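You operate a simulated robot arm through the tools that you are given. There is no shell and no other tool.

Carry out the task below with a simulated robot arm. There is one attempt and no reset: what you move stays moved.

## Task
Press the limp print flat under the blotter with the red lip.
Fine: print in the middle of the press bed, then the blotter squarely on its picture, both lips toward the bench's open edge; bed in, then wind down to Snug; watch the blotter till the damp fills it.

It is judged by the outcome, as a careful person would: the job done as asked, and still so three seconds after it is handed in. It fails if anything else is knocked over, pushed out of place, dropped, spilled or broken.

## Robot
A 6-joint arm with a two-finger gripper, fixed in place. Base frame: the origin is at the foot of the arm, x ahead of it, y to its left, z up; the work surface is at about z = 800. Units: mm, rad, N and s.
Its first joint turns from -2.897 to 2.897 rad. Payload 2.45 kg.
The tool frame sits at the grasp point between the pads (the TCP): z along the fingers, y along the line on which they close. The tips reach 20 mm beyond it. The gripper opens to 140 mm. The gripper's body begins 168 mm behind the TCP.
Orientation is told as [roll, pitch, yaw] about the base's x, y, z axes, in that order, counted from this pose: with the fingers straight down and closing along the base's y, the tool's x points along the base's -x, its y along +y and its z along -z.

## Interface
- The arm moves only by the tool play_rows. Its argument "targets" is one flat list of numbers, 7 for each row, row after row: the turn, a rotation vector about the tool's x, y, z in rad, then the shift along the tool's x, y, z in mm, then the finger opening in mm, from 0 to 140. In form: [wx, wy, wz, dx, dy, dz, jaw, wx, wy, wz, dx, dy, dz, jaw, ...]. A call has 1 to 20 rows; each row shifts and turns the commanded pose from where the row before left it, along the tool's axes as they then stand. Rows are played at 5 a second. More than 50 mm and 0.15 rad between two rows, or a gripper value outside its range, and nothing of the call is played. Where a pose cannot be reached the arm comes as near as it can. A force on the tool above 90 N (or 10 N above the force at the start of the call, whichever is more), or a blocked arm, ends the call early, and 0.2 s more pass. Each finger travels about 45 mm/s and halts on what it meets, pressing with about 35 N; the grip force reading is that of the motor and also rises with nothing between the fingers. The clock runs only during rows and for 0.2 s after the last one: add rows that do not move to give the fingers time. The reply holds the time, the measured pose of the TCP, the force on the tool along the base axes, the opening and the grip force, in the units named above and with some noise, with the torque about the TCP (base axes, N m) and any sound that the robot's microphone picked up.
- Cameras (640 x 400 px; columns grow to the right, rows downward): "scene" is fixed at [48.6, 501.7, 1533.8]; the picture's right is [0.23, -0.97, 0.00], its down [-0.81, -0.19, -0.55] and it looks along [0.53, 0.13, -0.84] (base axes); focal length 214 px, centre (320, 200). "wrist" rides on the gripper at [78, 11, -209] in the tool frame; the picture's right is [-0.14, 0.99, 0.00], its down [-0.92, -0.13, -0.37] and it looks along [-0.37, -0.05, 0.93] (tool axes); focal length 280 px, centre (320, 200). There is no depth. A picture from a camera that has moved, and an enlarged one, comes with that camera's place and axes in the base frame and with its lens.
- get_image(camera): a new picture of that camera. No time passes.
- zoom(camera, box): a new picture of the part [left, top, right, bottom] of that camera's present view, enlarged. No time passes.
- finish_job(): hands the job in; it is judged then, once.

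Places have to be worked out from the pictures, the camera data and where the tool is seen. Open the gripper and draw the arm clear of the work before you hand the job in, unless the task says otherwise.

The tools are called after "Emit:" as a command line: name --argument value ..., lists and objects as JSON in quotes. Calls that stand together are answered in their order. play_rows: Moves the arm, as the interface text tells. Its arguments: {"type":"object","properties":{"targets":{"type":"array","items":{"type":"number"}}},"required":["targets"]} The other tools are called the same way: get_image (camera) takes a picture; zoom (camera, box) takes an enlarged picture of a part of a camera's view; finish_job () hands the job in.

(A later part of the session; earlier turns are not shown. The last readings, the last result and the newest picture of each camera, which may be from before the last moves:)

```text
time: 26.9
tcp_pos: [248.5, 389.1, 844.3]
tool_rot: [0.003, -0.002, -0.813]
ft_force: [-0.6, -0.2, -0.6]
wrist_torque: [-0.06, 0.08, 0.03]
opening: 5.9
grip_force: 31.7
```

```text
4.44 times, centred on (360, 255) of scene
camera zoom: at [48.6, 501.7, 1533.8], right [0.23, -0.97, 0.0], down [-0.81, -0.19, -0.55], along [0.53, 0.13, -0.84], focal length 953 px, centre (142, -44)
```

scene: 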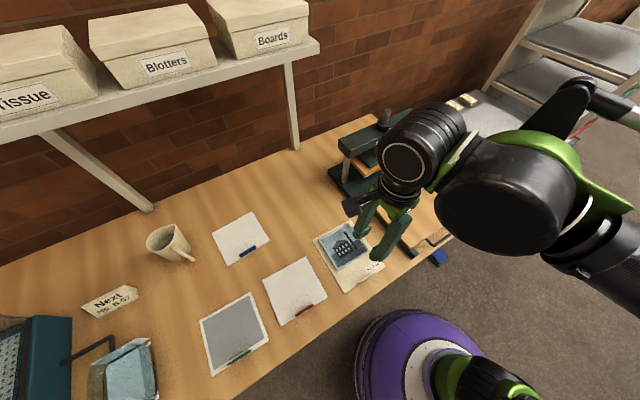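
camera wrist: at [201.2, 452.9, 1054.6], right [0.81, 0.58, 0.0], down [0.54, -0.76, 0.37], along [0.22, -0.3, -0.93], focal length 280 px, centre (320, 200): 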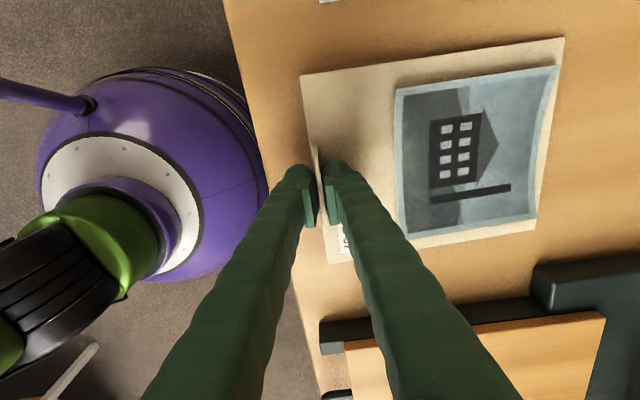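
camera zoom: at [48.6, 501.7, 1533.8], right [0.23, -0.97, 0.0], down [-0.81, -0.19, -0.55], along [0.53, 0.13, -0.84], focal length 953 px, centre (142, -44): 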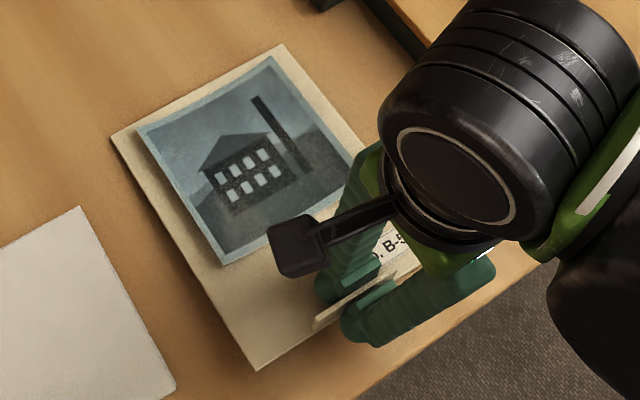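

The print comes up nearly level with hardly any load. I lift another 60 mm and look again.

Emit:
play_rows --targets '[0, 0, 0, 0, 0, -15, 0, 0, 0, 0, 0, 0, -15, 0, 0, 0, 0, 0, 0, -15, 0, 0, 0, 0, 0, 0, -15, 0, 0, 0, 0, 0, 0, 0, 0]'

Emit:
get_image --camera "wrist"

Emit:
zoom --camera "scene" --box '[290, 180, 430, 300]'

```text
time: 28.1
tcp_pos: [248.8, 390.2, 906.0]
tool_rot: [0.005, 0.0, -0.813]
ft_force: [0.6, 0.4, -1.0]
wrist_torque: [-0.04, 0.04, -0.01]
opening: 6.1
grip_force: 32.6
```

```text
taken
camera wrist: at [200.5, 453.1, 1114.2], right [0.81, 0.58, 0.0], down [0.54, -0.76, 0.37], along [0.22, -0.3, -0.93], focal length 280 px, centre (320, 200)
```

wrist: 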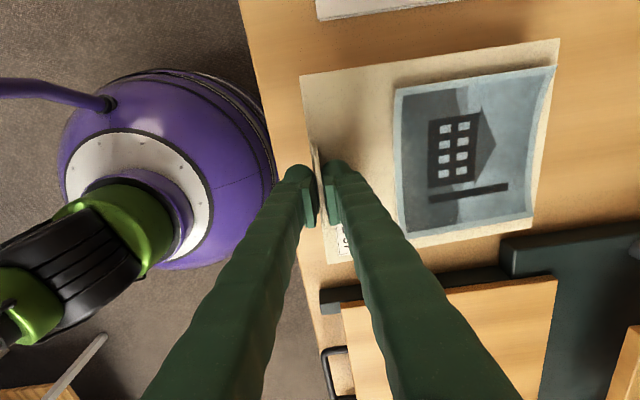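

```text
3.33 times, centred on (360, 240) of scene
camera zoom: at [48.6, 501.7, 1533.8], right [0.23, -0.97, 0.0], down [-0.81, -0.19, -0.55], along [0.53, 0.13, -0.84], focal length 715 px, centre (187, 67)
```

zoom: 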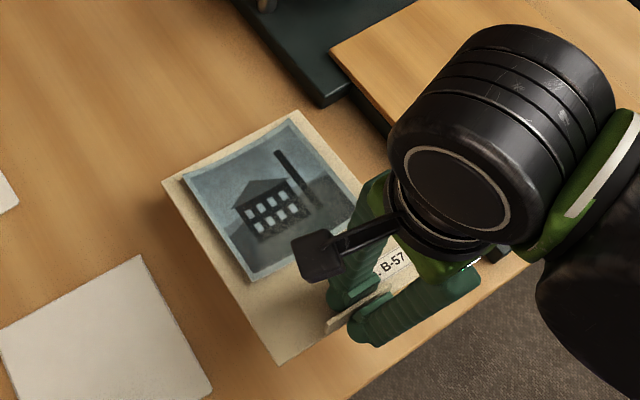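

The print holds level with its far edge drooping ~28 mm, so I can carry it by the lip. I raise it and carry it slowly over to the bed.

Emit:
play_rows --targets '[0, 0, 0, 0, 0, -15, 0, 0, 0, 0, 0, 0, -15, 0, 0, 0, 0, -15, 1.4, -10, 0, 0, 0, 0, -20, 1.8, 0, 0, 0, 0, 0, -20, 1.8, 0, 0, 0, 0, 0, -20, 1.8, 0, 0, 0, 0, 0, -20, 1.8, 0, 0, 0, 0, 0, -20, 1.8, 0, 0, 0, 0, 0, -20, 1.8, 0, 0, 0, 0, 0, -20, 1.8, 0, 0, 0, 0, 0, -20, 1.8, 0, 0, 0, 0, 0, -20, 1.8, 0, 0, 0, 0, 0, -20, 1.8, 0, 0, 0, 0, 0, -20, 1.8, 0, 0, 0, 0, 0, -20, 1.8, 0, 0, 0, 0, 0, -20, 1.8, 0, 0, 0, 0, 0, -20, 1.8, 0, 0, 0, 0, -0.016, -9, 1.3, 0, 0, 0, 0, 0, 0, 0, 0, 0]'

Emit:
get_image --camera "wrist"

Emit:
get_image --camera "scene"

```text
time: 32.0
tcp_pos: [477.4, 186.8, 945.4]
tool_rot: [0.003, 0.001, -0.797]
ft_force: [0.5, 0.1, -0.4]
wrist_torque: [-0.04, 0.1, -0.02]
opening: 6.1
grip_force: 31.7
```

```text
taken
camera wrist: at [429.0, 250.2, 1154.7], right [0.8, 0.59, 0.0], down [0.55, -0.75, 0.37], along [0.22, -0.29, -0.93], focal length 280 px, centre (320, 200)
```

wrist: 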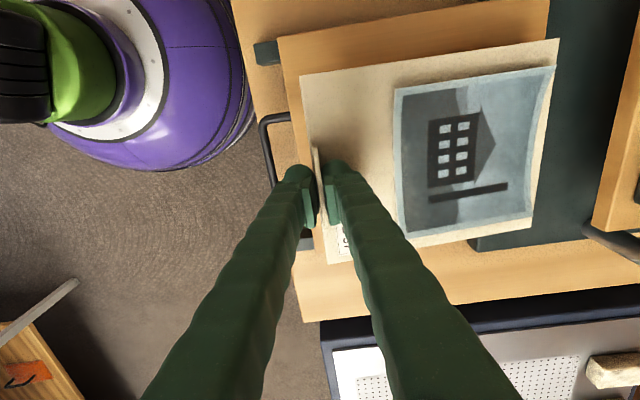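

```text
taken
```

scene: 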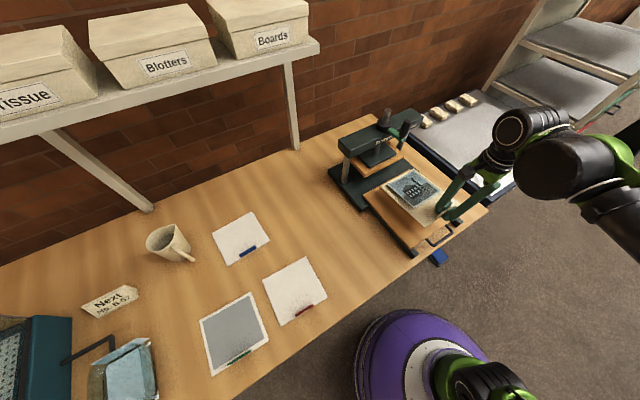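

I zoom to compare the print's edges with the bed's edges.

Emit:
zoom --camera "wrist" --box '[240, 0, 440, 130]'

Emit:
zoom --camera "wrist" --box '[280, 180, 580, 340]'

Emit:
zoom --camera "scene" --box '[330, 140, 510, 270]'

```text
3.08 times, centred on (340, 65) of wrist
camera zoom: at [429.0, 250.2, 1154.7], right [0.8, 0.59, 0.0], down [0.55, -0.75, 0.37], along [0.22, -0.29, -0.93], focal length 863 px, centre (258, 615)
```

zoom: 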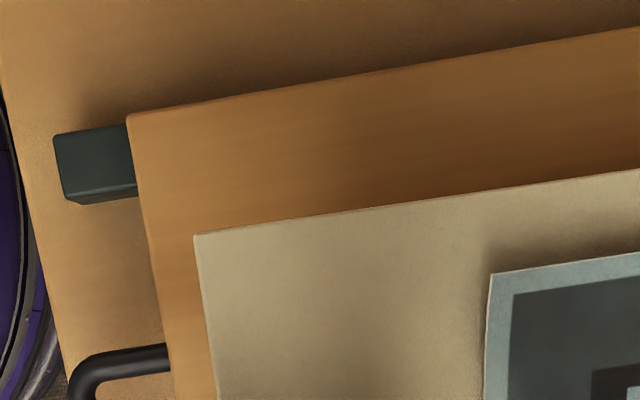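

```text
2.13 times, centred on (430, 260) of wrist
camera zoom: at [429.0, 250.2, 1154.7], right [0.8, 0.59, 0.0], down [0.55, -0.75, 0.37], along [0.22, -0.29, -0.93], focal length 598 px, centre (85, 72)
```

zoom: 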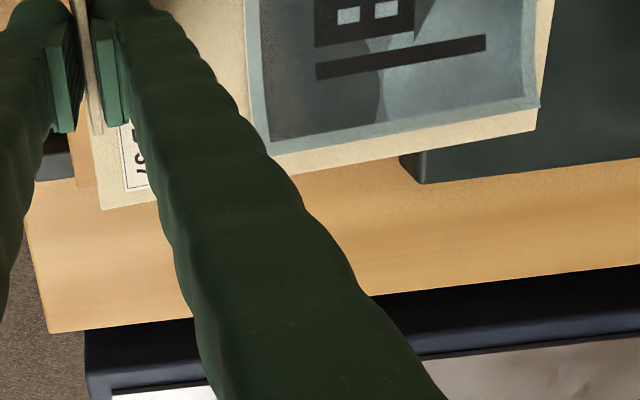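

```text
3.08 times, centred on (420, 205) of scene
camera zoom: at [48.6, 501.7, 1533.8], right [0.23, -0.97, 0.0], down [-0.81, -0.19, -0.55], along [0.53, 0.13, -0.84], focal length 660 px, centre (12, 185)
```

zoom: 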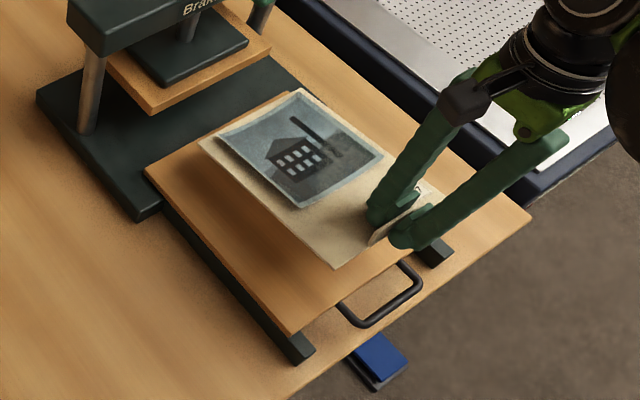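

The print is parallel to the bed, needing ~3 mm inward and ~1.7 mm sideways to be centred. I shift and lower slowly so the far edge lands first.

Emit:
play_rows --targets '[0, 0, 0, -1.7, 3.5, 8, 0, 0, 0, 0, 0, 0, 12, 0, 0, 0, 0, 0, 0, 12, 0, 0, 0, 0, 0, 0, 12, 0, 0, 0, 0, 0, 0, 10, 0, 0, 0, 0, 0, 0, 6, 0, 0, 0, 0, 0, 0, 6, 0, 0, 0, 0, 0, 0, 6, 0, 0, 0, 0, 0, 0, 5, 0, 0, 0, 0, 0, 0, 5, 0, 0, 0, 0, 0, 0, 0, 0]'

Emit:
get_image --camera "wrist"

Emit:
zoom --camera "scene" --box '[330, 140, 510, 270]'

```text
time: 34.5
tcp_pos: [480.1, 188.0, 865.1]
tool_rot: [0.006, -0.002, -0.797]
ft_force: [3.0, -2.0, 78.6]
wrist_torque: [0.54, -0.55, -0.04]
opening: 5.8
grip_force: 31.9
```

```text
taken
camera wrist: at [431.9, 251.6, 1074.6], right [0.81, 0.59, 0.01], down [0.55, -0.75, 0.37], along [0.22, -0.29, -0.93], focal length 280 px, centre (320, 200)
```

wrist: 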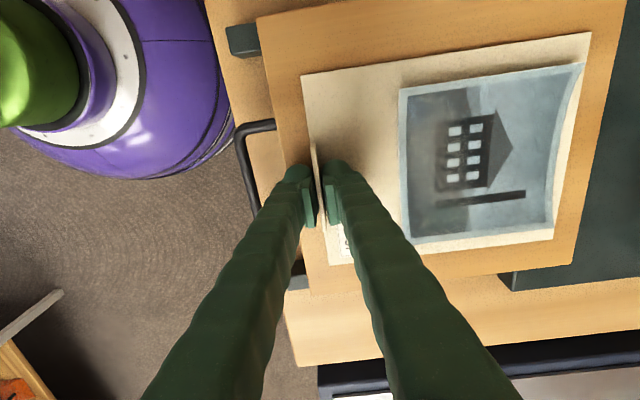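

```text
3.08 times, centred on (420, 205) of scene
camera zoom: at [48.6, 501.7, 1533.8], right [0.23, -0.97, 0.0], down [-0.81, -0.19, -0.55], along [0.53, 0.13, -0.84], focal length 660 px, centre (12, 185)
```

zoom: 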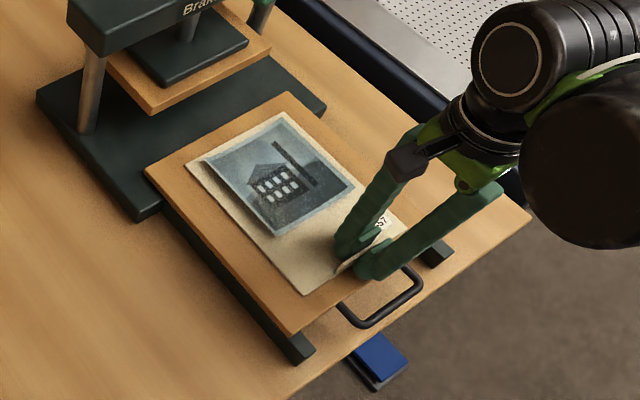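

The bed stopped it (79 N), so the bed top is nearer z=840. I ease up 3 mm and measure the print's margins on the bed before letting go.

Emit:
play_rows --targets '[0, 0, 0, 0, 0, -2, 0, 0, 0, 0, 0, 0, -1, 0, 0, 0, 0, 0, 0, 0, 0]'

Emit:
zoom --camera "wrist" --box '[240, 0, 440, 130]'

Emit:
zoom --camera "wrist" --box '[440, 0, 640, 130]'

Emit:
zoom --camera "wrist" --box '[440, 180, 640, 310]'

Emit:
zoom --camera "wrist" --box '[240, 180, 440, 310]'

```text
time: 35.2
tcp_pos: [480.8, 188.8, 865.5]
tool_rot: [0.005, 0.001, -0.799]
ft_force: [0.6, -2.2, 22.3]
wrist_torque: [0.33, -0.44, -0.06]
opening: 5.9
grip_force: 31.7
```

```text
3.08 times, centred on (340, 65) of wrist
camera zoom: at [432.3, 251.9, 1075.0], right [0.8, 0.59, 0.0], down [0.55, -0.75, 0.37], along [0.22, -0.29, -0.93], focal length 863 px, centre (258, 615)
```

zoom: 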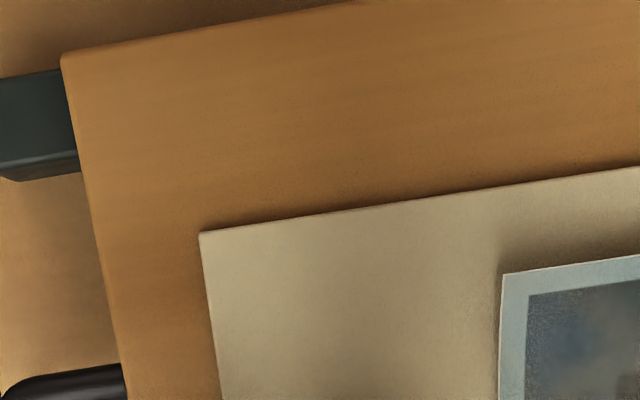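

```text
3.08 times, centred on (540, 65) of wrist
camera zoom: at [432.3, 251.9, 1075.0], right [0.8, 0.59, 0.0], down [0.55, -0.75, 0.37], along [0.22, -0.29, -0.93], focal length 863 px, centre (-357, 615)
```

zoom: 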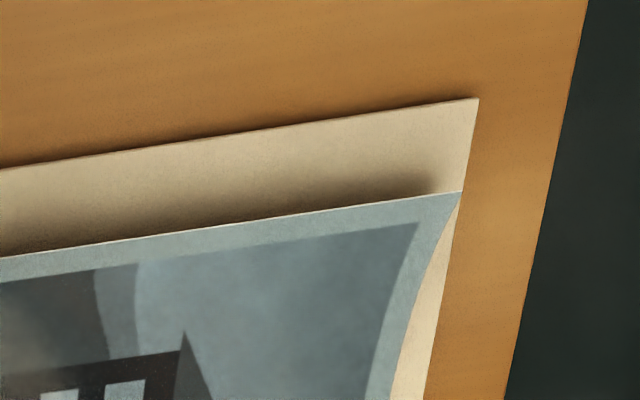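

```text
3.08 times, centred on (540, 245) of wrist
camera zoom: at [432.3, 251.9, 1075.0], right [0.8, 0.59, 0.0], down [0.55, -0.75, 0.37], along [0.22, -0.29, -0.93], focal length 863 px, centre (-357, 62)
```

zoom: 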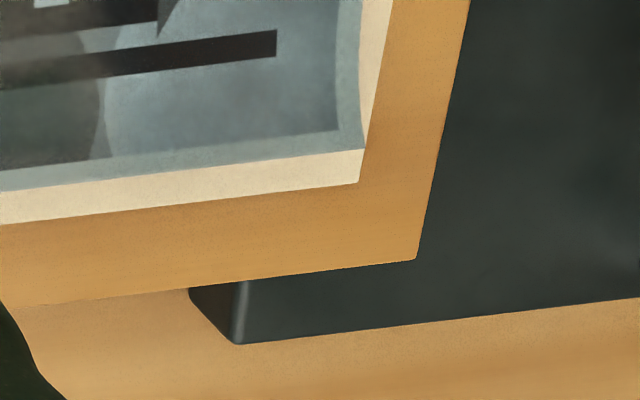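

```text
3.08 times, centred on (340, 245) of wrist
camera zoom: at [432.3, 251.9, 1075.0], right [0.8, 0.59, 0.0], down [0.55, -0.75, 0.37], along [0.22, -0.29, -0.93], focal length 863 px, centre (258, 62)
```

zoom: 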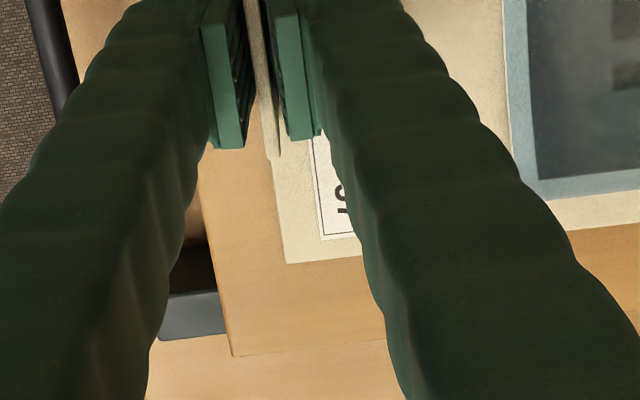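

Measured: print centre is only ~3 mm sideways and ~1 mm outward off the bed centre. While still holding I make that small correction, set it down, and release.

Emit:
play_rows --targets '[0, 0, 0, 0, 0, -5, 0, 0, 0, 0, 0, 0, -5, 0, 0, 0, 0, 1.5, 0.6, 0, 0, 0, 0, 0, 1.4, 0.6, 0, 0, 0, 0, 0, 0, 0, 4, 0, 0, 0, 0, 0, 0, 4, 0, 0, 0, 0, 0, 0, 0, 0]'

Emit:
get_image --camera "wrist"

```text
time: 36.9
tcp_pos: [479.8, 191.5, 867.3]
tool_rot: [0.005, 0.001, -0.797]
ft_force: [0.0, -0.8, 0.4]
wrist_torque: [0.16, -0.17, -0.09]
opening: 6.0
grip_force: 31.5
```

```text
taken
camera wrist: at [431.4, 254.9, 1077.1], right [0.8, 0.59, 0.0], down [0.55, -0.75, 0.37], along [0.22, -0.29, -0.93], focal length 280 px, centre (320, 200)
```

wrist: 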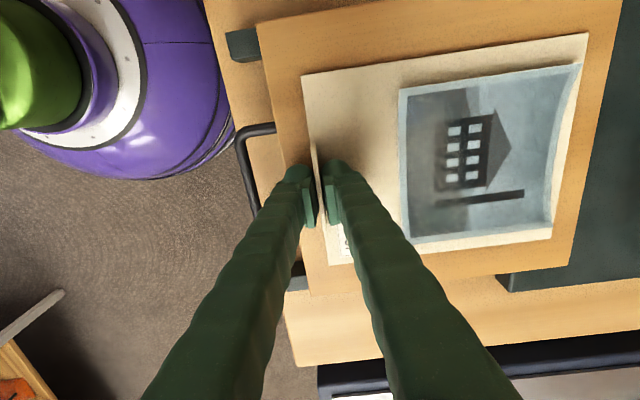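

The print sits with no load. I open slowly and rise straight up for a check picture.

Emit:
play_rows --targets '[0, 0, 0, 0, 0, 1, 0, 0, 0, 0, 0, 0, 0, 14, 0, 0, 0, 0, 0, 0, 24, 0, 0, 0, 0, 0, 0, 24, 0, 0, 0, 0, 0, -10, 24, 0, 0, 0, 0, 0, -20, 24, 0, 0, 0, 0, 0, -35, 24, 0, 0, 0, 0, 0, -35, 24, 0, 0, 0, 0, 0, -35, 24, 0, 0, 0, 0, 0, -30, 24, 0, 0, 0, 0, 0, 0, 24]'

Emit:
get_image --camera "wrist"

Emit:
zoom --camera "scene" --box '[330, 140, 510, 270]'

```text
time: 39.2
tcp_pos: [478.8, 192.5, 1032.9]
tool_rot: [0.004, 0.0, -0.799]
ft_force: [0.2, 0.0, 0.0]
wrist_torque: [-0.05, -0.01, 0.03]
opening: 24.0
grip_force: 0.0
```

```text
taken
camera wrist: at [431.2, 255.2, 1242.0], right [0.8, 0.59, 0.0], down [0.55, -0.75, 0.37], along [0.22, -0.29, -0.93], focal length 280 px, centre (320, 200)
```

wrist: 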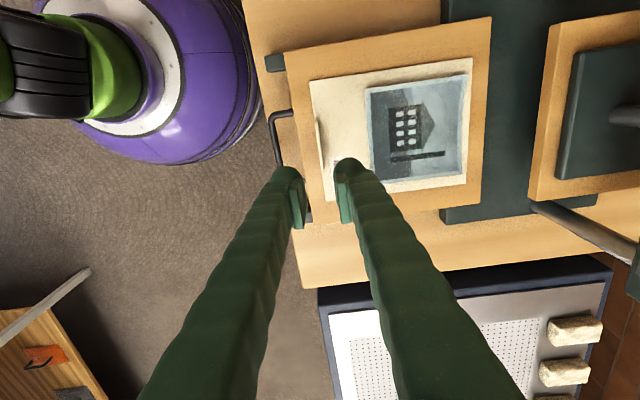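

```text
3.08 times, centred on (420, 205) of scene
camera zoom: at [48.6, 501.7, 1533.8], right [0.23, -0.97, 0.0], down [-0.81, -0.19, -0.55], along [0.53, 0.13, -0.84], focal length 660 px, centre (12, 185)
```

zoom: 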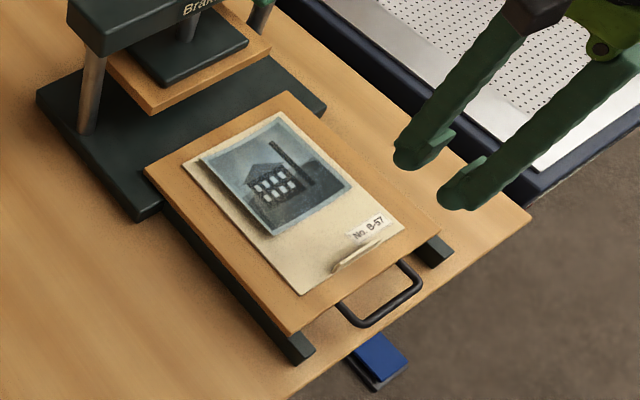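

The print lies flat near the middle of the bed. I zoom to measure the picture's location on the bed for placing the blotter.

Emit:
zoom --camera "wrist" --box '[270, 10, 500, 160]'

Emit:
zoom --camera "wrist" --box '[270, 100, 500, 240]'

```text
2.67 times, centred on (385, 85) of wrist
camera zoom: at [431.2, 255.2, 1242.0], right [0.8, 0.59, 0.0], down [0.55, -0.75, 0.37], along [0.22, -0.29, -0.93], focal length 748 px, centre (147, 507)
```

zoom: 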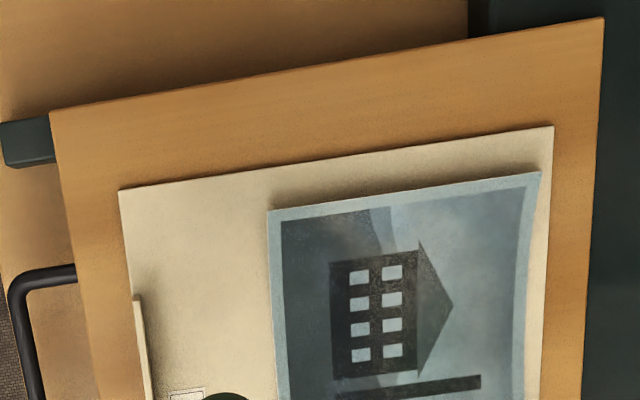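

```text
2.78 times, centred on (385, 170) of wrist
camera zoom: at [431.2, 255.2, 1242.0], right [0.8, 0.59, 0.0], down [0.55, -0.75, 0.37], along [0.22, -0.29, -0.93], focal length 780 px, centre (139, 284)
```

zoom: 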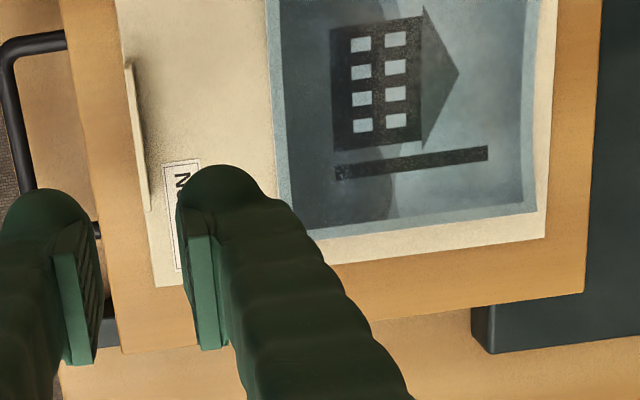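

The print is centred on the bed within ~1 mm; the picture's centre is near (577.6, 286.8). Now I travel high over to the red-lip blotter.

Emit:
play_rows --targets '[0, 0, 0, 38, 1.6, 0, 40, 0, 0, 0, 38, 1.6, 0, 40, 0, 0, 0, 38, 1.6, 0, 40, 0, 0, 0, 38, 1.6, 0, 40, 0, 0, 0, 38, 1.6, 0, 40, 0, 0, 0, 38, 1.6, 0, 40, 0, 0, 0, 38, 1.6, 0, 40, 0, 0, 0, 38, 1.6, 0, 40, 0, 0, 0, 38, 1.6, 0, 40, 0, 0, 0, 38, 1.6, 0, 40, 0, 0, 0, 38, 1.6, 0, 40, 0, 0, 0, 38, 1.6, 0, 40, 0, 0, 0, 36, 1.5, 0, 40, 0, 0, 0, 0, 0, 0, 40]'

Emit:
get_image --camera "wrist"

Emit:
get_image --camera "scene"

```text
time: 42.2
tcp_pos: [151.9, 559.4, 1031.9]
tool_rot: [0.004, 0.0, -0.798]
ft_force: [-1.2, -0.2, 0.7]
wrist_torque: [0.02, 0.01, -0.01]
opening: 40.1
grip_force: 0.1
```

```text
taken
camera wrist: at [102.3, 622.3, 1241.2], right [0.8, 0.59, 0.0], down [0.55, -0.75, 0.37], along [0.22, -0.29, -0.93], focal length 280 px, centre (320, 200)
```

wrist: 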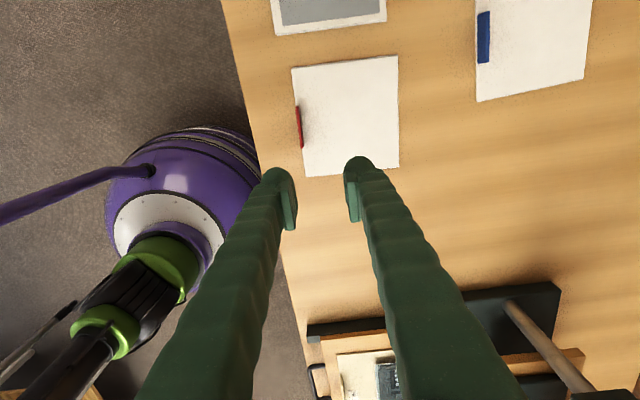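

```text
taken
```

scene: 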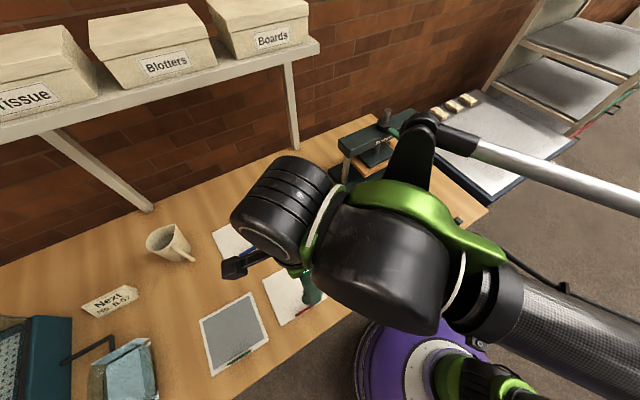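

I zoom on the red-lip blotter to measure it.

Emit:
zoom --camera "wrist" --box '[260, 40, 420, 190]'

```text
2.67 times, centred on (340, 115) of wrist
camera zoom: at [102.3, 622.3, 1241.2], right [0.8, 0.59, 0.0], down [0.55, -0.75, 0.37], along [0.22, -0.29, -0.93], focal length 748 px, centre (267, 427)
```

zoom: 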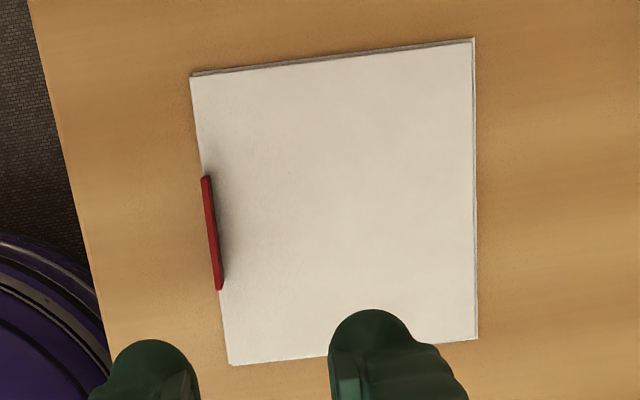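

The blotter is ~162×150 mm, its red lip about 25.6/-27.8 mm off the TCP in tool axes and turned ~1.65°. I move above the lip and descend.

Emit:
play_rows --targets '[0, 0, 0, 13, -14, 40, 30, 0, 0, 0, 12.6, -13.8, 40, 30, 0, 0, 0.029, 0, 0, 40, 30, 0, 0, 0, 0, 0, 30, 30, 0, 0, 0, 0, 0, 0, 30]'

Emit:
zoom --camera "wrist" --box '[240, 110, 380, 250]'

Emit:
get_image --camera "wrist"

```text
time: 43.5
tcp_pos: [113.7, 558.1, 880.2]
tool_rot: [0.003, 0.001, -0.824]
ft_force: [0.5, 0.1, 0.3]
wrist_torque: [-0.01, 0.02, -0.02]
opening: 30.0
grip_force: 0.0
```

```text
2.86 times, centred on (310, 180) of wrist
camera zoom: at [66.8, 621.9, 1090.2], right [0.82, 0.57, 0.0], down [0.53, -0.76, 0.37], along [0.21, -0.3, -0.93], focal length 801 px, centre (349, 257)
```

zoom: 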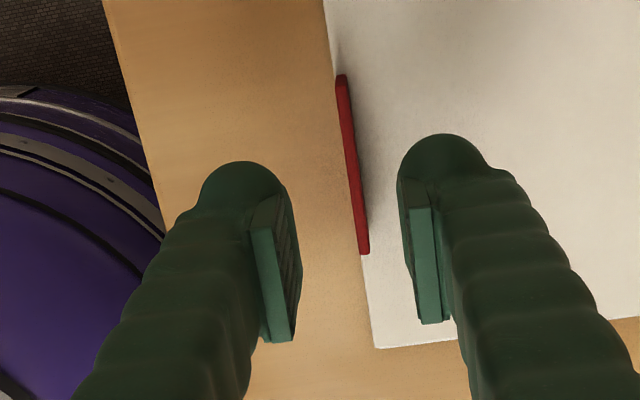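

```text
taken
camera wrist: at [66.8, 621.9, 1090.2], right [0.82, 0.57, 0.0], down [0.53, -0.76, 0.37], along [0.21, -0.3, -0.93], focal length 280 px, centre (320, 200)
```

wrist: 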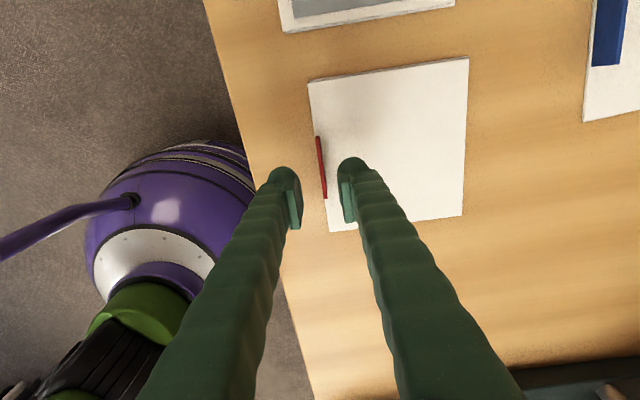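

The lip is centred between the open fingers and the jaw is square to it. I lower and close on it.

Emit:
play_rows --targets '[0, 0, 0, 0, 0.5, 20, 30, 0, 0, 0, 0, 0, 15, 30, 0, 0, 0, 0, 0, 10, 30, 0, 0, 0, 0, 0, 8, 30, 0, 0, 0, 0, 0, 1.5, 30, 0, 0, 0, 0, 0, 0, 30, 0, 0, 0, 0, 0, 0, 12, 0, 0, 0, 0, 0, 0, 0, 0, 0, 0, 0, 0, 0, 0, 0, 0, 0, 0, 0, 0, 0, 0, 0, 0, 0, 0, 0, 0]'

Emit:
zoom --camera "wrist" --box '[240, 110, 380, 250]'

```text
time: 45.9
tcp_pos: [114.6, 557.1, 827.3]
tool_rot: [0.005, 0.0, -0.826]
ft_force: [0.2, 0.2, 0.2]
wrist_torque: [0.05, -0.02, 0.01]
opening: 6.0
grip_force: 32.1
```

```text
2.86 times, centred on (310, 180) of wrist
camera zoom: at [67.2, 622.4, 1036.7], right [0.82, 0.57, 0.0], down [0.53, -0.76, 0.37], along [0.21, -0.3, -0.93], focal length 801 px, centre (349, 257)
```

zoom: 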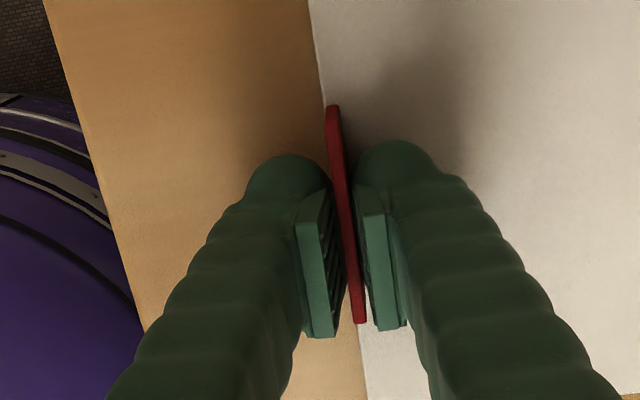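

The red lip is held. I lift it and look at how it hangs.

Emit:
play_rows --targets '[0, 0, 0, 0, 0, -8, 0, 0, 0, 0, 0, 0, -12, 0, 0, 0, 0, 0, 0, -20, 0, 0, 0, 0, 0, 0, -20, 0, 0, 0, 0, 0, 0, -20, 0, 0, 0, 0, 0, 0, -20, 0, 0, 0, 0, 0, 0, -20, 0, 0, 0, 0, 0, 0, 0, 0]'

Emit:
get_image --camera "wrist"

Emit:
get_image --camera "scene"

```text
time: 47.6
tcp_pos: [112.9, 557.7, 947.4]
tool_rot: [0.004, 0.001, -0.825]
ft_force: [0.4, -0.3, 0.2]
wrist_torque: [-0.04, 0.02, -0.03]
opening: 5.9
grip_force: 31.5
```

```text
taken
camera wrist: at [66.7, 622.3, 1156.9], right [0.82, 0.57, 0.0], down [0.53, -0.76, 0.37], along [0.21, -0.3, -0.93], focal length 280 px, centre (320, 200)
```

wrist: 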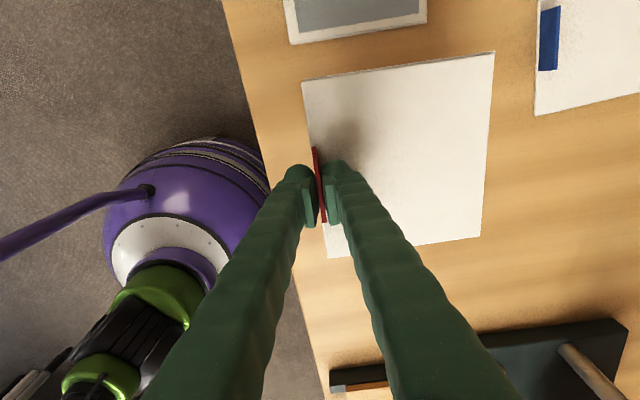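

```text
taken
```

scene: 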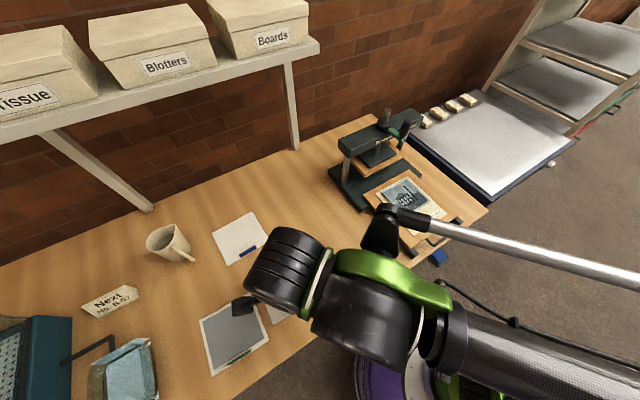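

It hangs almost level. I carry it slowly toward the bed in two stages.

Emit:
play_rows --targets '[0, 0, 0, -10, 1.6, -10, 0, 0, 0, 0, -20, 3.2, -10, 0, 0, 0, 0, -24, 3.84, 0, 0, 0, 0, 0, -24, 3.84, 0, 0, 0, 0, 0, -24, 3.84, 0, 0, 0, 0, 0, -24, 3.84, 0, 0, 0, 0, 0, -24, 3.84, 0, 0, 0, 0, 0, -24, 3.84, 0, 0, 0, 0, 0, -24, 3.84, 0, 0, 0, 0, 0, -24, 3.84, 0, 0, 0, 0, 0, -24, 3.84, 0, 0, 0, 0, 0, -24, 3.84, 0, 0, 0, 0, 0, -24, 3.84, 0, 0, 0, 0, 0, -24, 3.84, 0, 0, 0, 0, 0, 0, 0, 0, 0]'

Emit:
play_rows --targets '[0, 0, 0, -24, 3.84, 0, 0, 0, 0, 0, -24, 3.84, 0, 0, 0, 0, 0, -24, 3.84, 0, 0, 0, 0, 0, -24, 3.84, 0, 0, 0, 0, 0, -24, 3.84, 0, 0, 0, 0, 0, -24, 3.84, 0, 0, 0, 0, 0, -24, 3.84, 0, 0, 0, 0, -0.0125, -20, 3, 0, 0, 0, 0, -0.0125, -12, 2, 0, 0, 0, 0, 0, 0, 0, 0, 0]'

Emit:
get_image --camera "wrist"

Emit:
zoom --camera "scene" --box '[330, 140, 510, 270]'

```text
time: 50.9
tcp_pos: [367.5, 357.5, 968.2]
tool_rot: [0.004, 0.001, -0.827]
ft_force: [-0.5, -0.6, -1.1]
wrist_torque: [-0.02, 0.01, 0.0]
opening: 6.0
grip_force: 31.8
```

```text
time: 53.0
tcp_pos: [524.8, 231.2, 968.3]
tool_rot: [0.004, -0.001, -0.802]
ft_force: [-0.4, 0.5, 0.1]
wrist_torque: [-0.04, 0.07, 0.0]
opening: 5.9
grip_force: 31.8
```

```text
taken
camera wrist: at [477.1, 295.3, 1177.0], right [0.81, 0.59, 0.0], down [0.55, -0.75, 0.37], along [0.22, -0.3, -0.93], focal length 280 px, centre (320, 200)
```

wrist: 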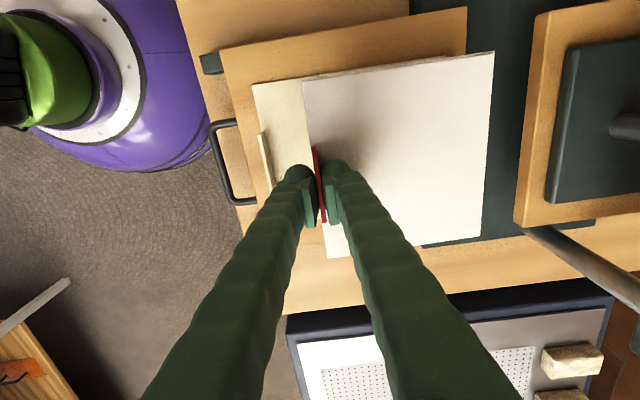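

```text
3.08 times, centred on (420, 205) of scene
camera zoom: at [48.6, 501.7, 1533.8], right [0.23, -0.97, 0.0], down [-0.81, -0.19, -0.55], along [0.53, 0.13, -0.84], focal length 660 px, centre (12, 185)
```

zoom: 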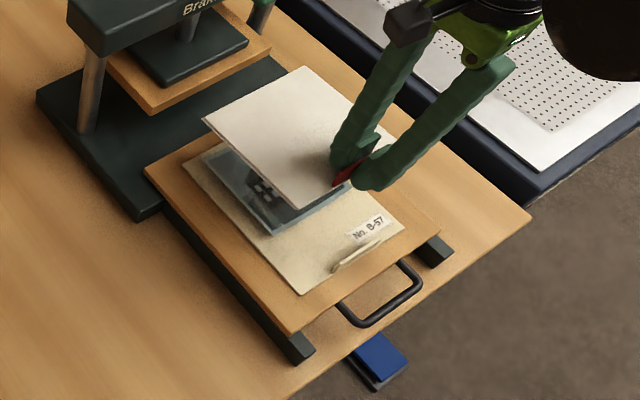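

Picture centre is about 2 mm further in than the blotter centre. I correct and lower to just above the print for a final check.

Emit:
play_rows --targets '[0, 0, 0, 0.3, 2.2, 10, 0, 0, 0, 0, 0, 0, 15, 0, 0, 0, 0, 0, 0, 15, 0, 0, 0, 0, 0, 0, 15, 0, 0, 0, 0, 0, 0, 12, 0, 0, 0, 0, 0, 0, 0, 0, 0, 0, 0, 0, 0, 0, 0]'

Emit:
get_image --camera "wrist"

Emit:
zoom --camera "wrist" --box '[200, 20, 400, 150]'

Emit:
zoom --camera "wrist" --box '[400, 0, 600, 130]'

Emit:
zoom --camera "wrist" --box '[380, 150, 580, 280]'

Emit:
zoom --camera "scene" --box '[360, 150, 480, 250]'

```text
time: 54.6
tcp_pos: [526.2, 233.7, 902.2]
tool_rot: [0.004, -0.002, -0.802]
ft_force: [-0.5, 0.9, -1.0]
wrist_torque: [-0.03, 0.05, -0.01]
opening: 6.3
grip_force: 31.9
```

```text
taken
camera wrist: at [478.5, 297.7, 1110.5], right [0.81, 0.59, 0.0], down [0.55, -0.75, 0.37], along [0.22, -0.3, -0.93], focal length 280 px, centre (320, 200)
```

wrist: 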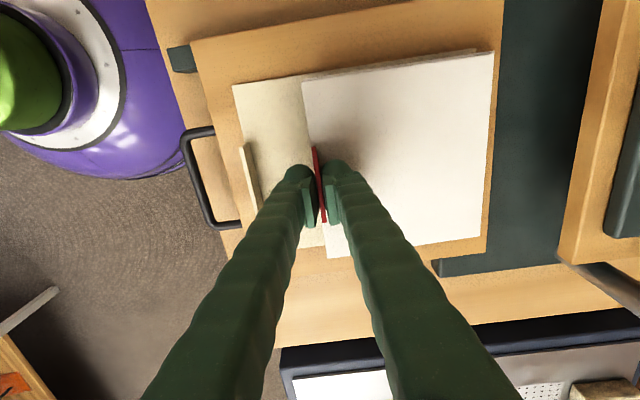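

```text
3.08 times, centred on (300, 85) of wrist
camera zoom: at [478.5, 297.7, 1110.5], right [0.81, 0.59, 0.0], down [0.55, -0.75, 0.37], along [0.22, -0.3, -0.93], focal length 863 px, centre (382, 554)
```

zoom: 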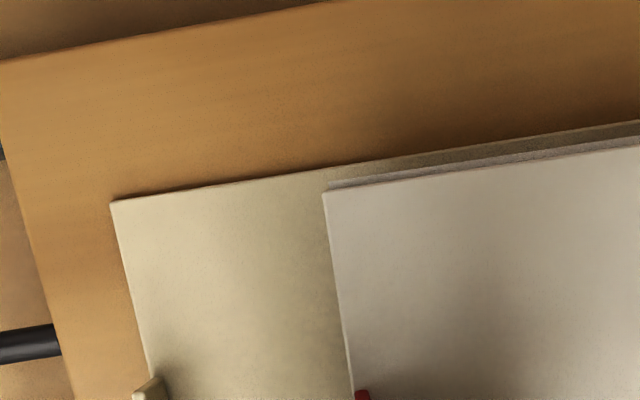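

```text
3.08 times, centred on (500, 65) of wrist
camera zoom: at [478.5, 297.7, 1110.5], right [0.81, 0.59, 0.0], down [0.55, -0.75, 0.37], along [0.22, -0.3, -0.93], focal length 863 px, centre (-234, 615)
```

zoom: 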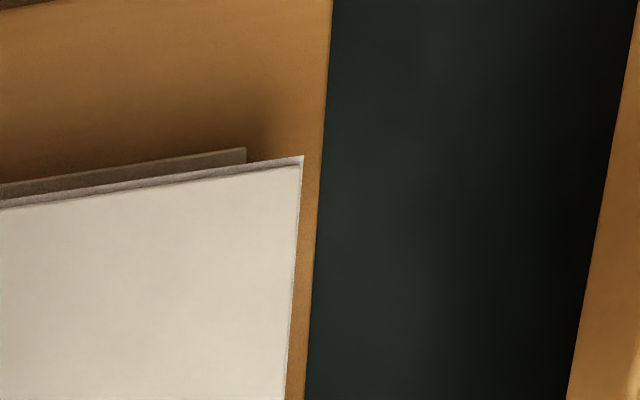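

```text
3.08 times, centred on (480, 215) of wrist
camera zoom: at [478.5, 297.7, 1110.5], right [0.81, 0.59, 0.0], down [0.55, -0.75, 0.37], along [0.22, -0.3, -0.93], focal length 863 px, centre (-172, 154)
```

zoom: 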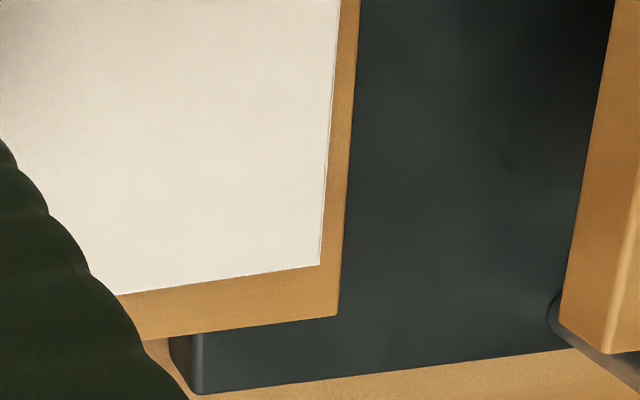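

```text
4.00 times, centred on (420, 200) of scene
camera zoom: at [48.6, 501.7, 1533.8], right [0.23, -0.97, 0.0], down [-0.81, -0.19, -0.55], along [0.53, 0.13, -0.84], focal length 858 px, centre (-80, 200)
```

zoom: 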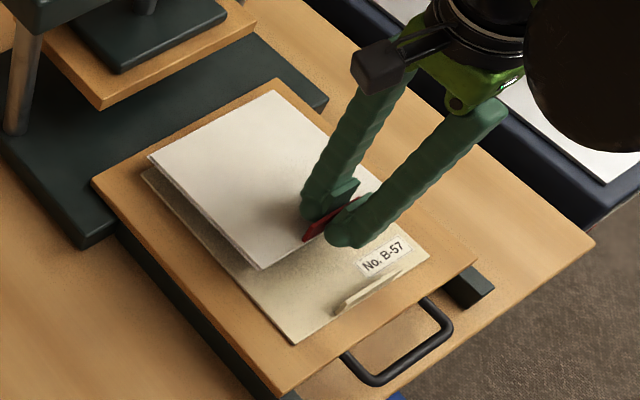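

Blotter centre and picture centre agree within ~1.3 mm and are parallel. I lower it gently onto the picture.

Emit:
play_rows --targets '[0, 0, 0, 0, 1, 6, 0, 0, 0, 0, 0, 0, 6, 0, 0, 0, 0, 0, 0, 5, 0, 0, 0, 0, 0, 0, 4, 0, 0, 0, 0, 0, 0, 4, 0, 0, 0, 0, 0, 0, 0, 0]'

Emit:
zoom --camera "scene" --box '[360, 150, 480, 250]'

Emit:
get_image --camera "wrist"

```text
time: 56.0
tcp_pos: [529.3, 234.5, 877.2]
tool_rot: [0.004, 0.001, -0.803]
ft_force: [0.0, -0.5, -2.0]
wrist_torque: [0.02, 0.04, 0.0]
opening: 5.9
grip_force: 31.9
```

```text
4.00 times, centred on (420, 200) of scene
camera zoom: at [48.6, 501.7, 1533.8], right [0.23, -0.97, 0.0], down [-0.81, -0.19, -0.55], along [0.53, 0.13, -0.84], focal length 858 px, centre (-80, 200)
```

zoom: 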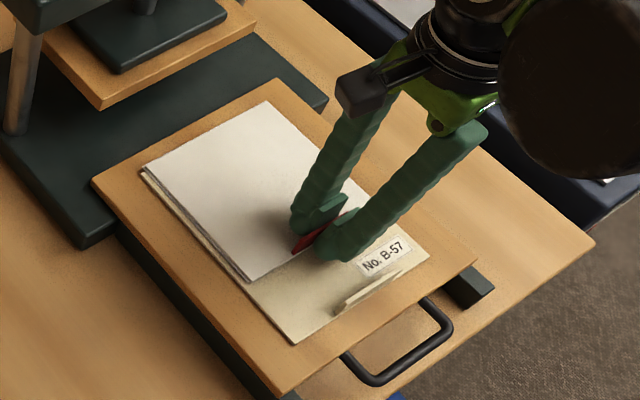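

```text
taken
camera wrist: at [479.4, 297.6, 1085.4], right [0.81, 0.59, 0.0], down [0.55, -0.75, 0.37], along [0.22, -0.3, -0.93], focal length 280 px, centre (320, 200)
```

wrist: 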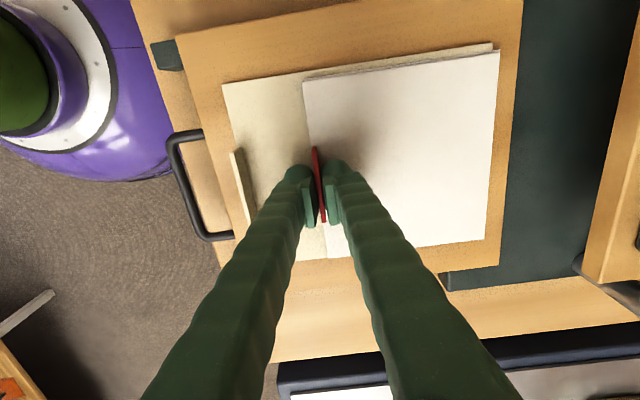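

Almost down with no force yet; I lower 2 mm at a time until it bears lightly.

Emit:
play_rows --targets '[0, 0, 0, 0, 0, 2, 0, 0, 0, 0, 0, 0, 0, 0]'

Emit:
play_rows --targets '[0, 0, 0, 0, 0, 2, 0, 0, 0, 0, 0, 0, 0, 0]'

Emit:
zoom --camera "wrist" --box '[200, 20, 400, 150]'

Emit:
zoom --camera "wrist" --box '[400, 0, 600, 130]'

Emit:
zoom --camera "wrist" --box '[380, 150, 580, 280]'

```text
time: 56.6
tcp_pos: [527.3, 233.6, 873.8]
tool_rot: [0.004, -0.001, -0.8]
ft_force: [-0.1, 0.1, 5.5]
wrist_torque: [0.02, -0.01, 0.0]
opening: 5.9
grip_force: 31.6
```

```text
time: 57.2
tcp_pos: [526.0, 234.3, 873.2]
tool_rot: [0.004, -0.001, -0.801]
ft_force: [2.3, -1.4, 39.8]
wrist_torque: [-0.01, -0.05, -0.01]
opening: 6.4
grip_force: 31.6
```

```text
3.08 times, centred on (300, 85) of wrist
camera zoom: at [478.6, 297.4, 1082.0], right [0.81, 0.59, 0.0], down [0.55, -0.75, 0.37], along [0.22, -0.3, -0.93], focal length 863 px, centre (382, 554)
```

zoom: 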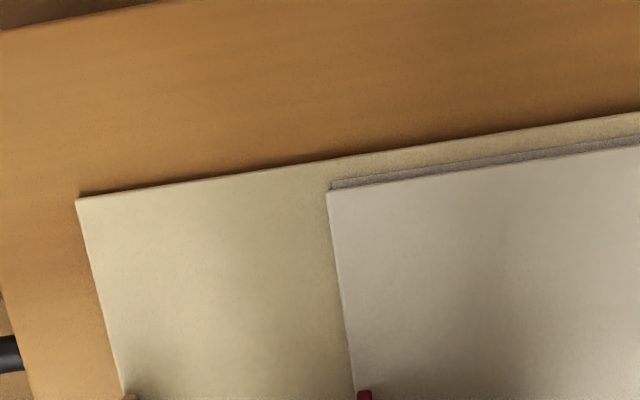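

```text
3.08 times, centred on (500, 65) of wrist
camera zoom: at [478.6, 297.4, 1082.0], right [0.81, 0.59, 0.0], down [0.55, -0.75, 0.37], along [0.22, -0.3, -0.93], focal length 863 px, centre (-234, 615)
```

zoom: 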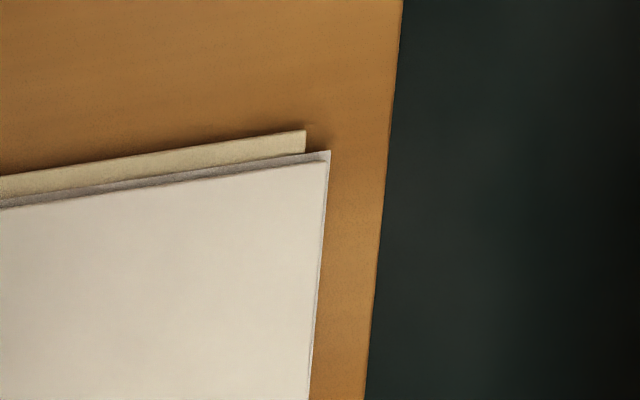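

```text
3.08 times, centred on (480, 215) of wrist
camera zoom: at [478.6, 297.4, 1082.0], right [0.81, 0.59, 0.0], down [0.55, -0.75, 0.37], along [0.22, -0.3, -0.93], focal length 863 px, centre (-172, 154)
```

zoom: 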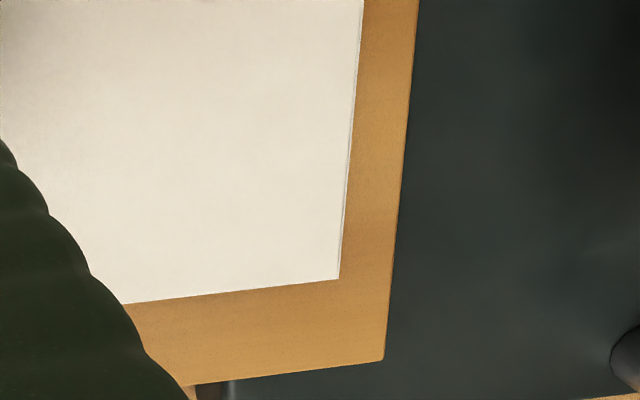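

The blotter is down (light contact, ~40 N with 2 mm overtravel) and its centre matches the picture's within a millimetre. I relax the pressure, open, and rise.

Emit:
play_rows --targets '[0, 0, 0, 0, 0, -1.5, 0, 0, 0, 0, 0, 0, 0, 0, 0, 0, 0, 0, 0, 0, 14, 0, 0, 0, 0, 0, 0, 24, 0, 0, 0, 0, 0, 0, 24, 0, 0, 0, 0, 0, -8, 24, 0, 0, 0, 0, 0, -15, 24, 0, 0, 0, 0, 0, -30, 24, 0, 0, 0, 0, 0, -35, 24, 0, 0, 0, 0, 0, -35, 24, 0, 0, 0, 0, 0, -35, 24, 0, 0, 0, 0, 0, 0, 24]'

Emit:
get_image --camera "wrist"

Emit:
zoom --camera "scene" --box '[360, 150, 480, 250]'

```text
time: 59.9
tcp_pos: [527.0, 235.4, 1032.8]
tool_rot: [0.003, -0.001, -0.802]
ft_force: [-0.5, -0.1, 0.1]
wrist_torque: [-0.01, 0.03, 0.01]
opening: 23.8
grip_force: 0.0
```

```text
taken
camera wrist: at [478.3, 298.9, 1241.4], right [0.81, 0.59, 0.0], down [0.55, -0.75, 0.37], along [0.22, -0.3, -0.93], focal length 280 px, centre (320, 200)
```

wrist: 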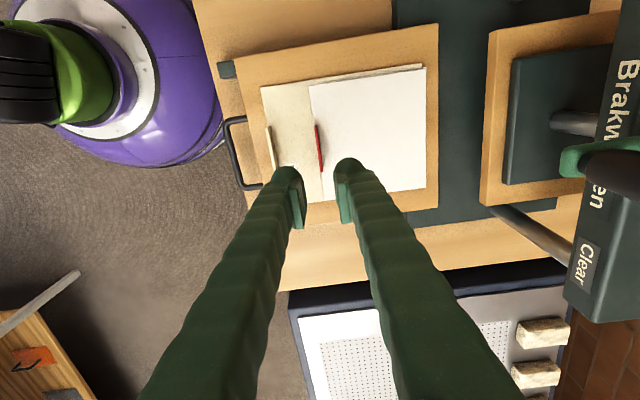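

```text
4.00 times, centred on (420, 200) of scene
camera zoom: at [48.6, 501.7, 1533.8], right [0.23, -0.97, 0.0], down [-0.81, -0.19, -0.55], along [0.53, 0.13, -0.84], focal length 858 px, centre (-80, 200)
```

zoom: 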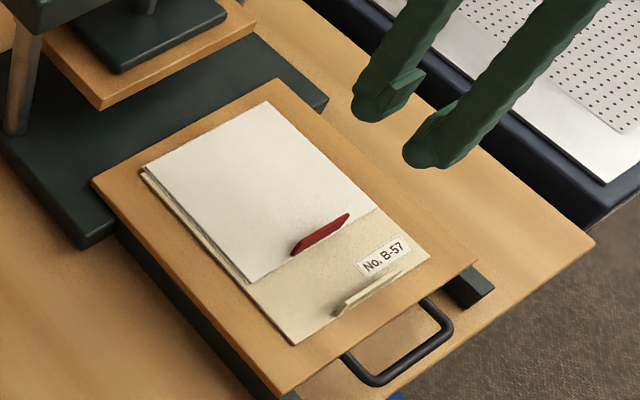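

Print and blotter lie well: blotter square over the picture, both lips outward. Now I go back to the handle pose where I released it (≈431.7, 150.3) to push the bed in.

Emit:
play_rows --targets '[0, 0, -0.017, 0, 0, 0, 20, 0, 0, 0, 1.8, -32, 0, 20, 0, 0, 0, 1.8, -32, 0, 20, 0, 0, 0, 1.8, -32, 0, 20, 0, 0, 0, 1.8, -31.6, 0, 20, 0, 0, 0, 0, 0, 40, 20, 0, 0, 0, 0, 0, 40, 20, 0, 0, 0, 0, 0, 40, 20, 0, 0, 0, 0, 0, 30, 20, 0, 0, 0, 0, 0, 0, 20]'

Emit:
zoom --camera "wrist" --box '[260, 90, 400, 250]'

Emit:
get_image --camera "wrist"

```text
time: 62.0
tcp_pos: [433.6, 147.6, 879.7]
tool_rot: [0.005, 0.0, -0.784]
ft_force: [0.4, 0.6, -0.1]
wrist_torque: [0.01, 0.0, 0.0]
opening: 20.0
grip_force: 0.1
```

```text
2.50 times, centred on (330, 170) of wrist
camera zoom: at [383.0, 211.3, 1088.8], right [0.8, 0.6, 0.0], down [0.56, -0.74, 0.37], along [0.22, -0.29, -0.93], focal length 701 px, centre (295, 275)
```

zoom: 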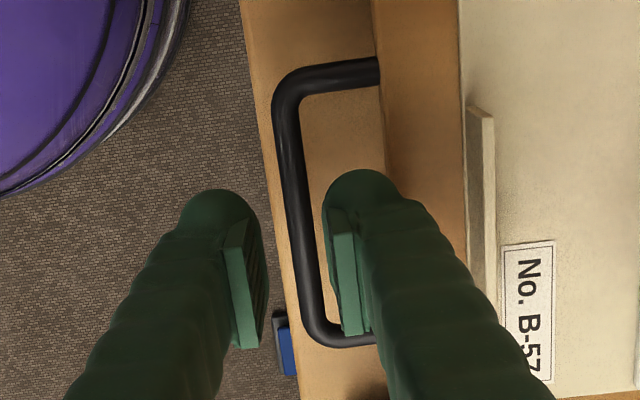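

```text
taken
camera wrist: at [383.0, 211.3, 1088.8], right [0.8, 0.6, 0.0], down [0.56, -0.74, 0.37], along [0.22, -0.29, -0.93], focal length 280 px, centre (320, 200)
```

wrist: 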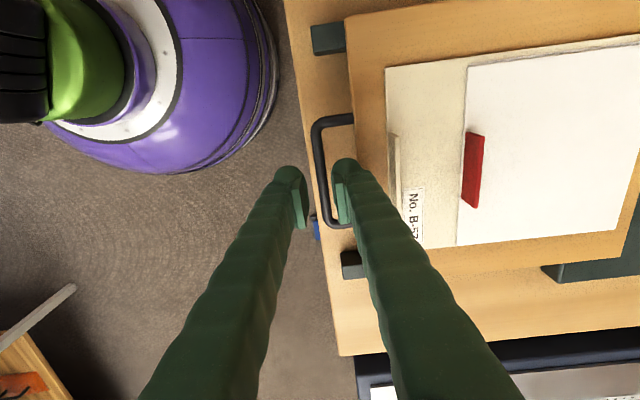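

The bar is centred under the jaw (within 1 mm) and the inner finger is over the gap. I lower and grip the handle.

Emit:
play_rows --targets '[0, 0, 0, 0, 0, 15, 20, 0, 0, 0, 0, 0, 12, 20, 0, 0, 0, 0, 0, 10, 20, 0, 0, 0, 0, 0, 8, 20, 0, 0, 0, 0, 0, 6, 20, 0, 0, 0, 0, 0, 0, 20]'

Emit:
zoom --camera "wrist" --box '[260, 90, 400, 250]'

```text
time: 63.5
tcp_pos: [431.7, 148.3, 830.7]
tool_rot: [0.004, 0.001, -0.783]
ft_force: [-0.4, -0.6, -0.3]
wrist_torque: [-0.03, 0.01, 0.02]
opening: 20.1
grip_force: 0.2
```

```text
2.50 times, centred on (330, 170) of wrist
camera zoom: at [382.7, 211.5, 1039.1], right [0.8, 0.6, 0.0], down [0.56, -0.74, 0.37], along [0.22, -0.29, -0.93], focal length 701 px, centre (295, 275)
```

zoom: 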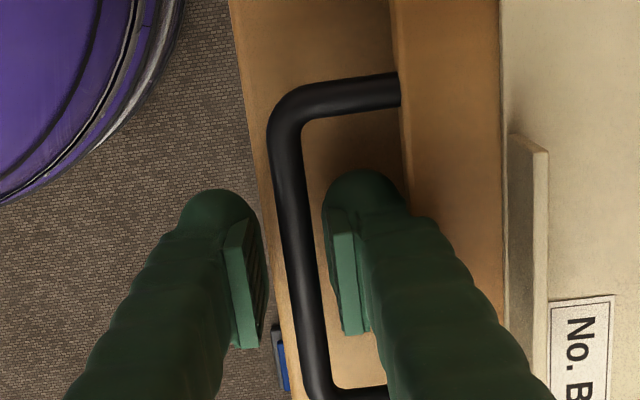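

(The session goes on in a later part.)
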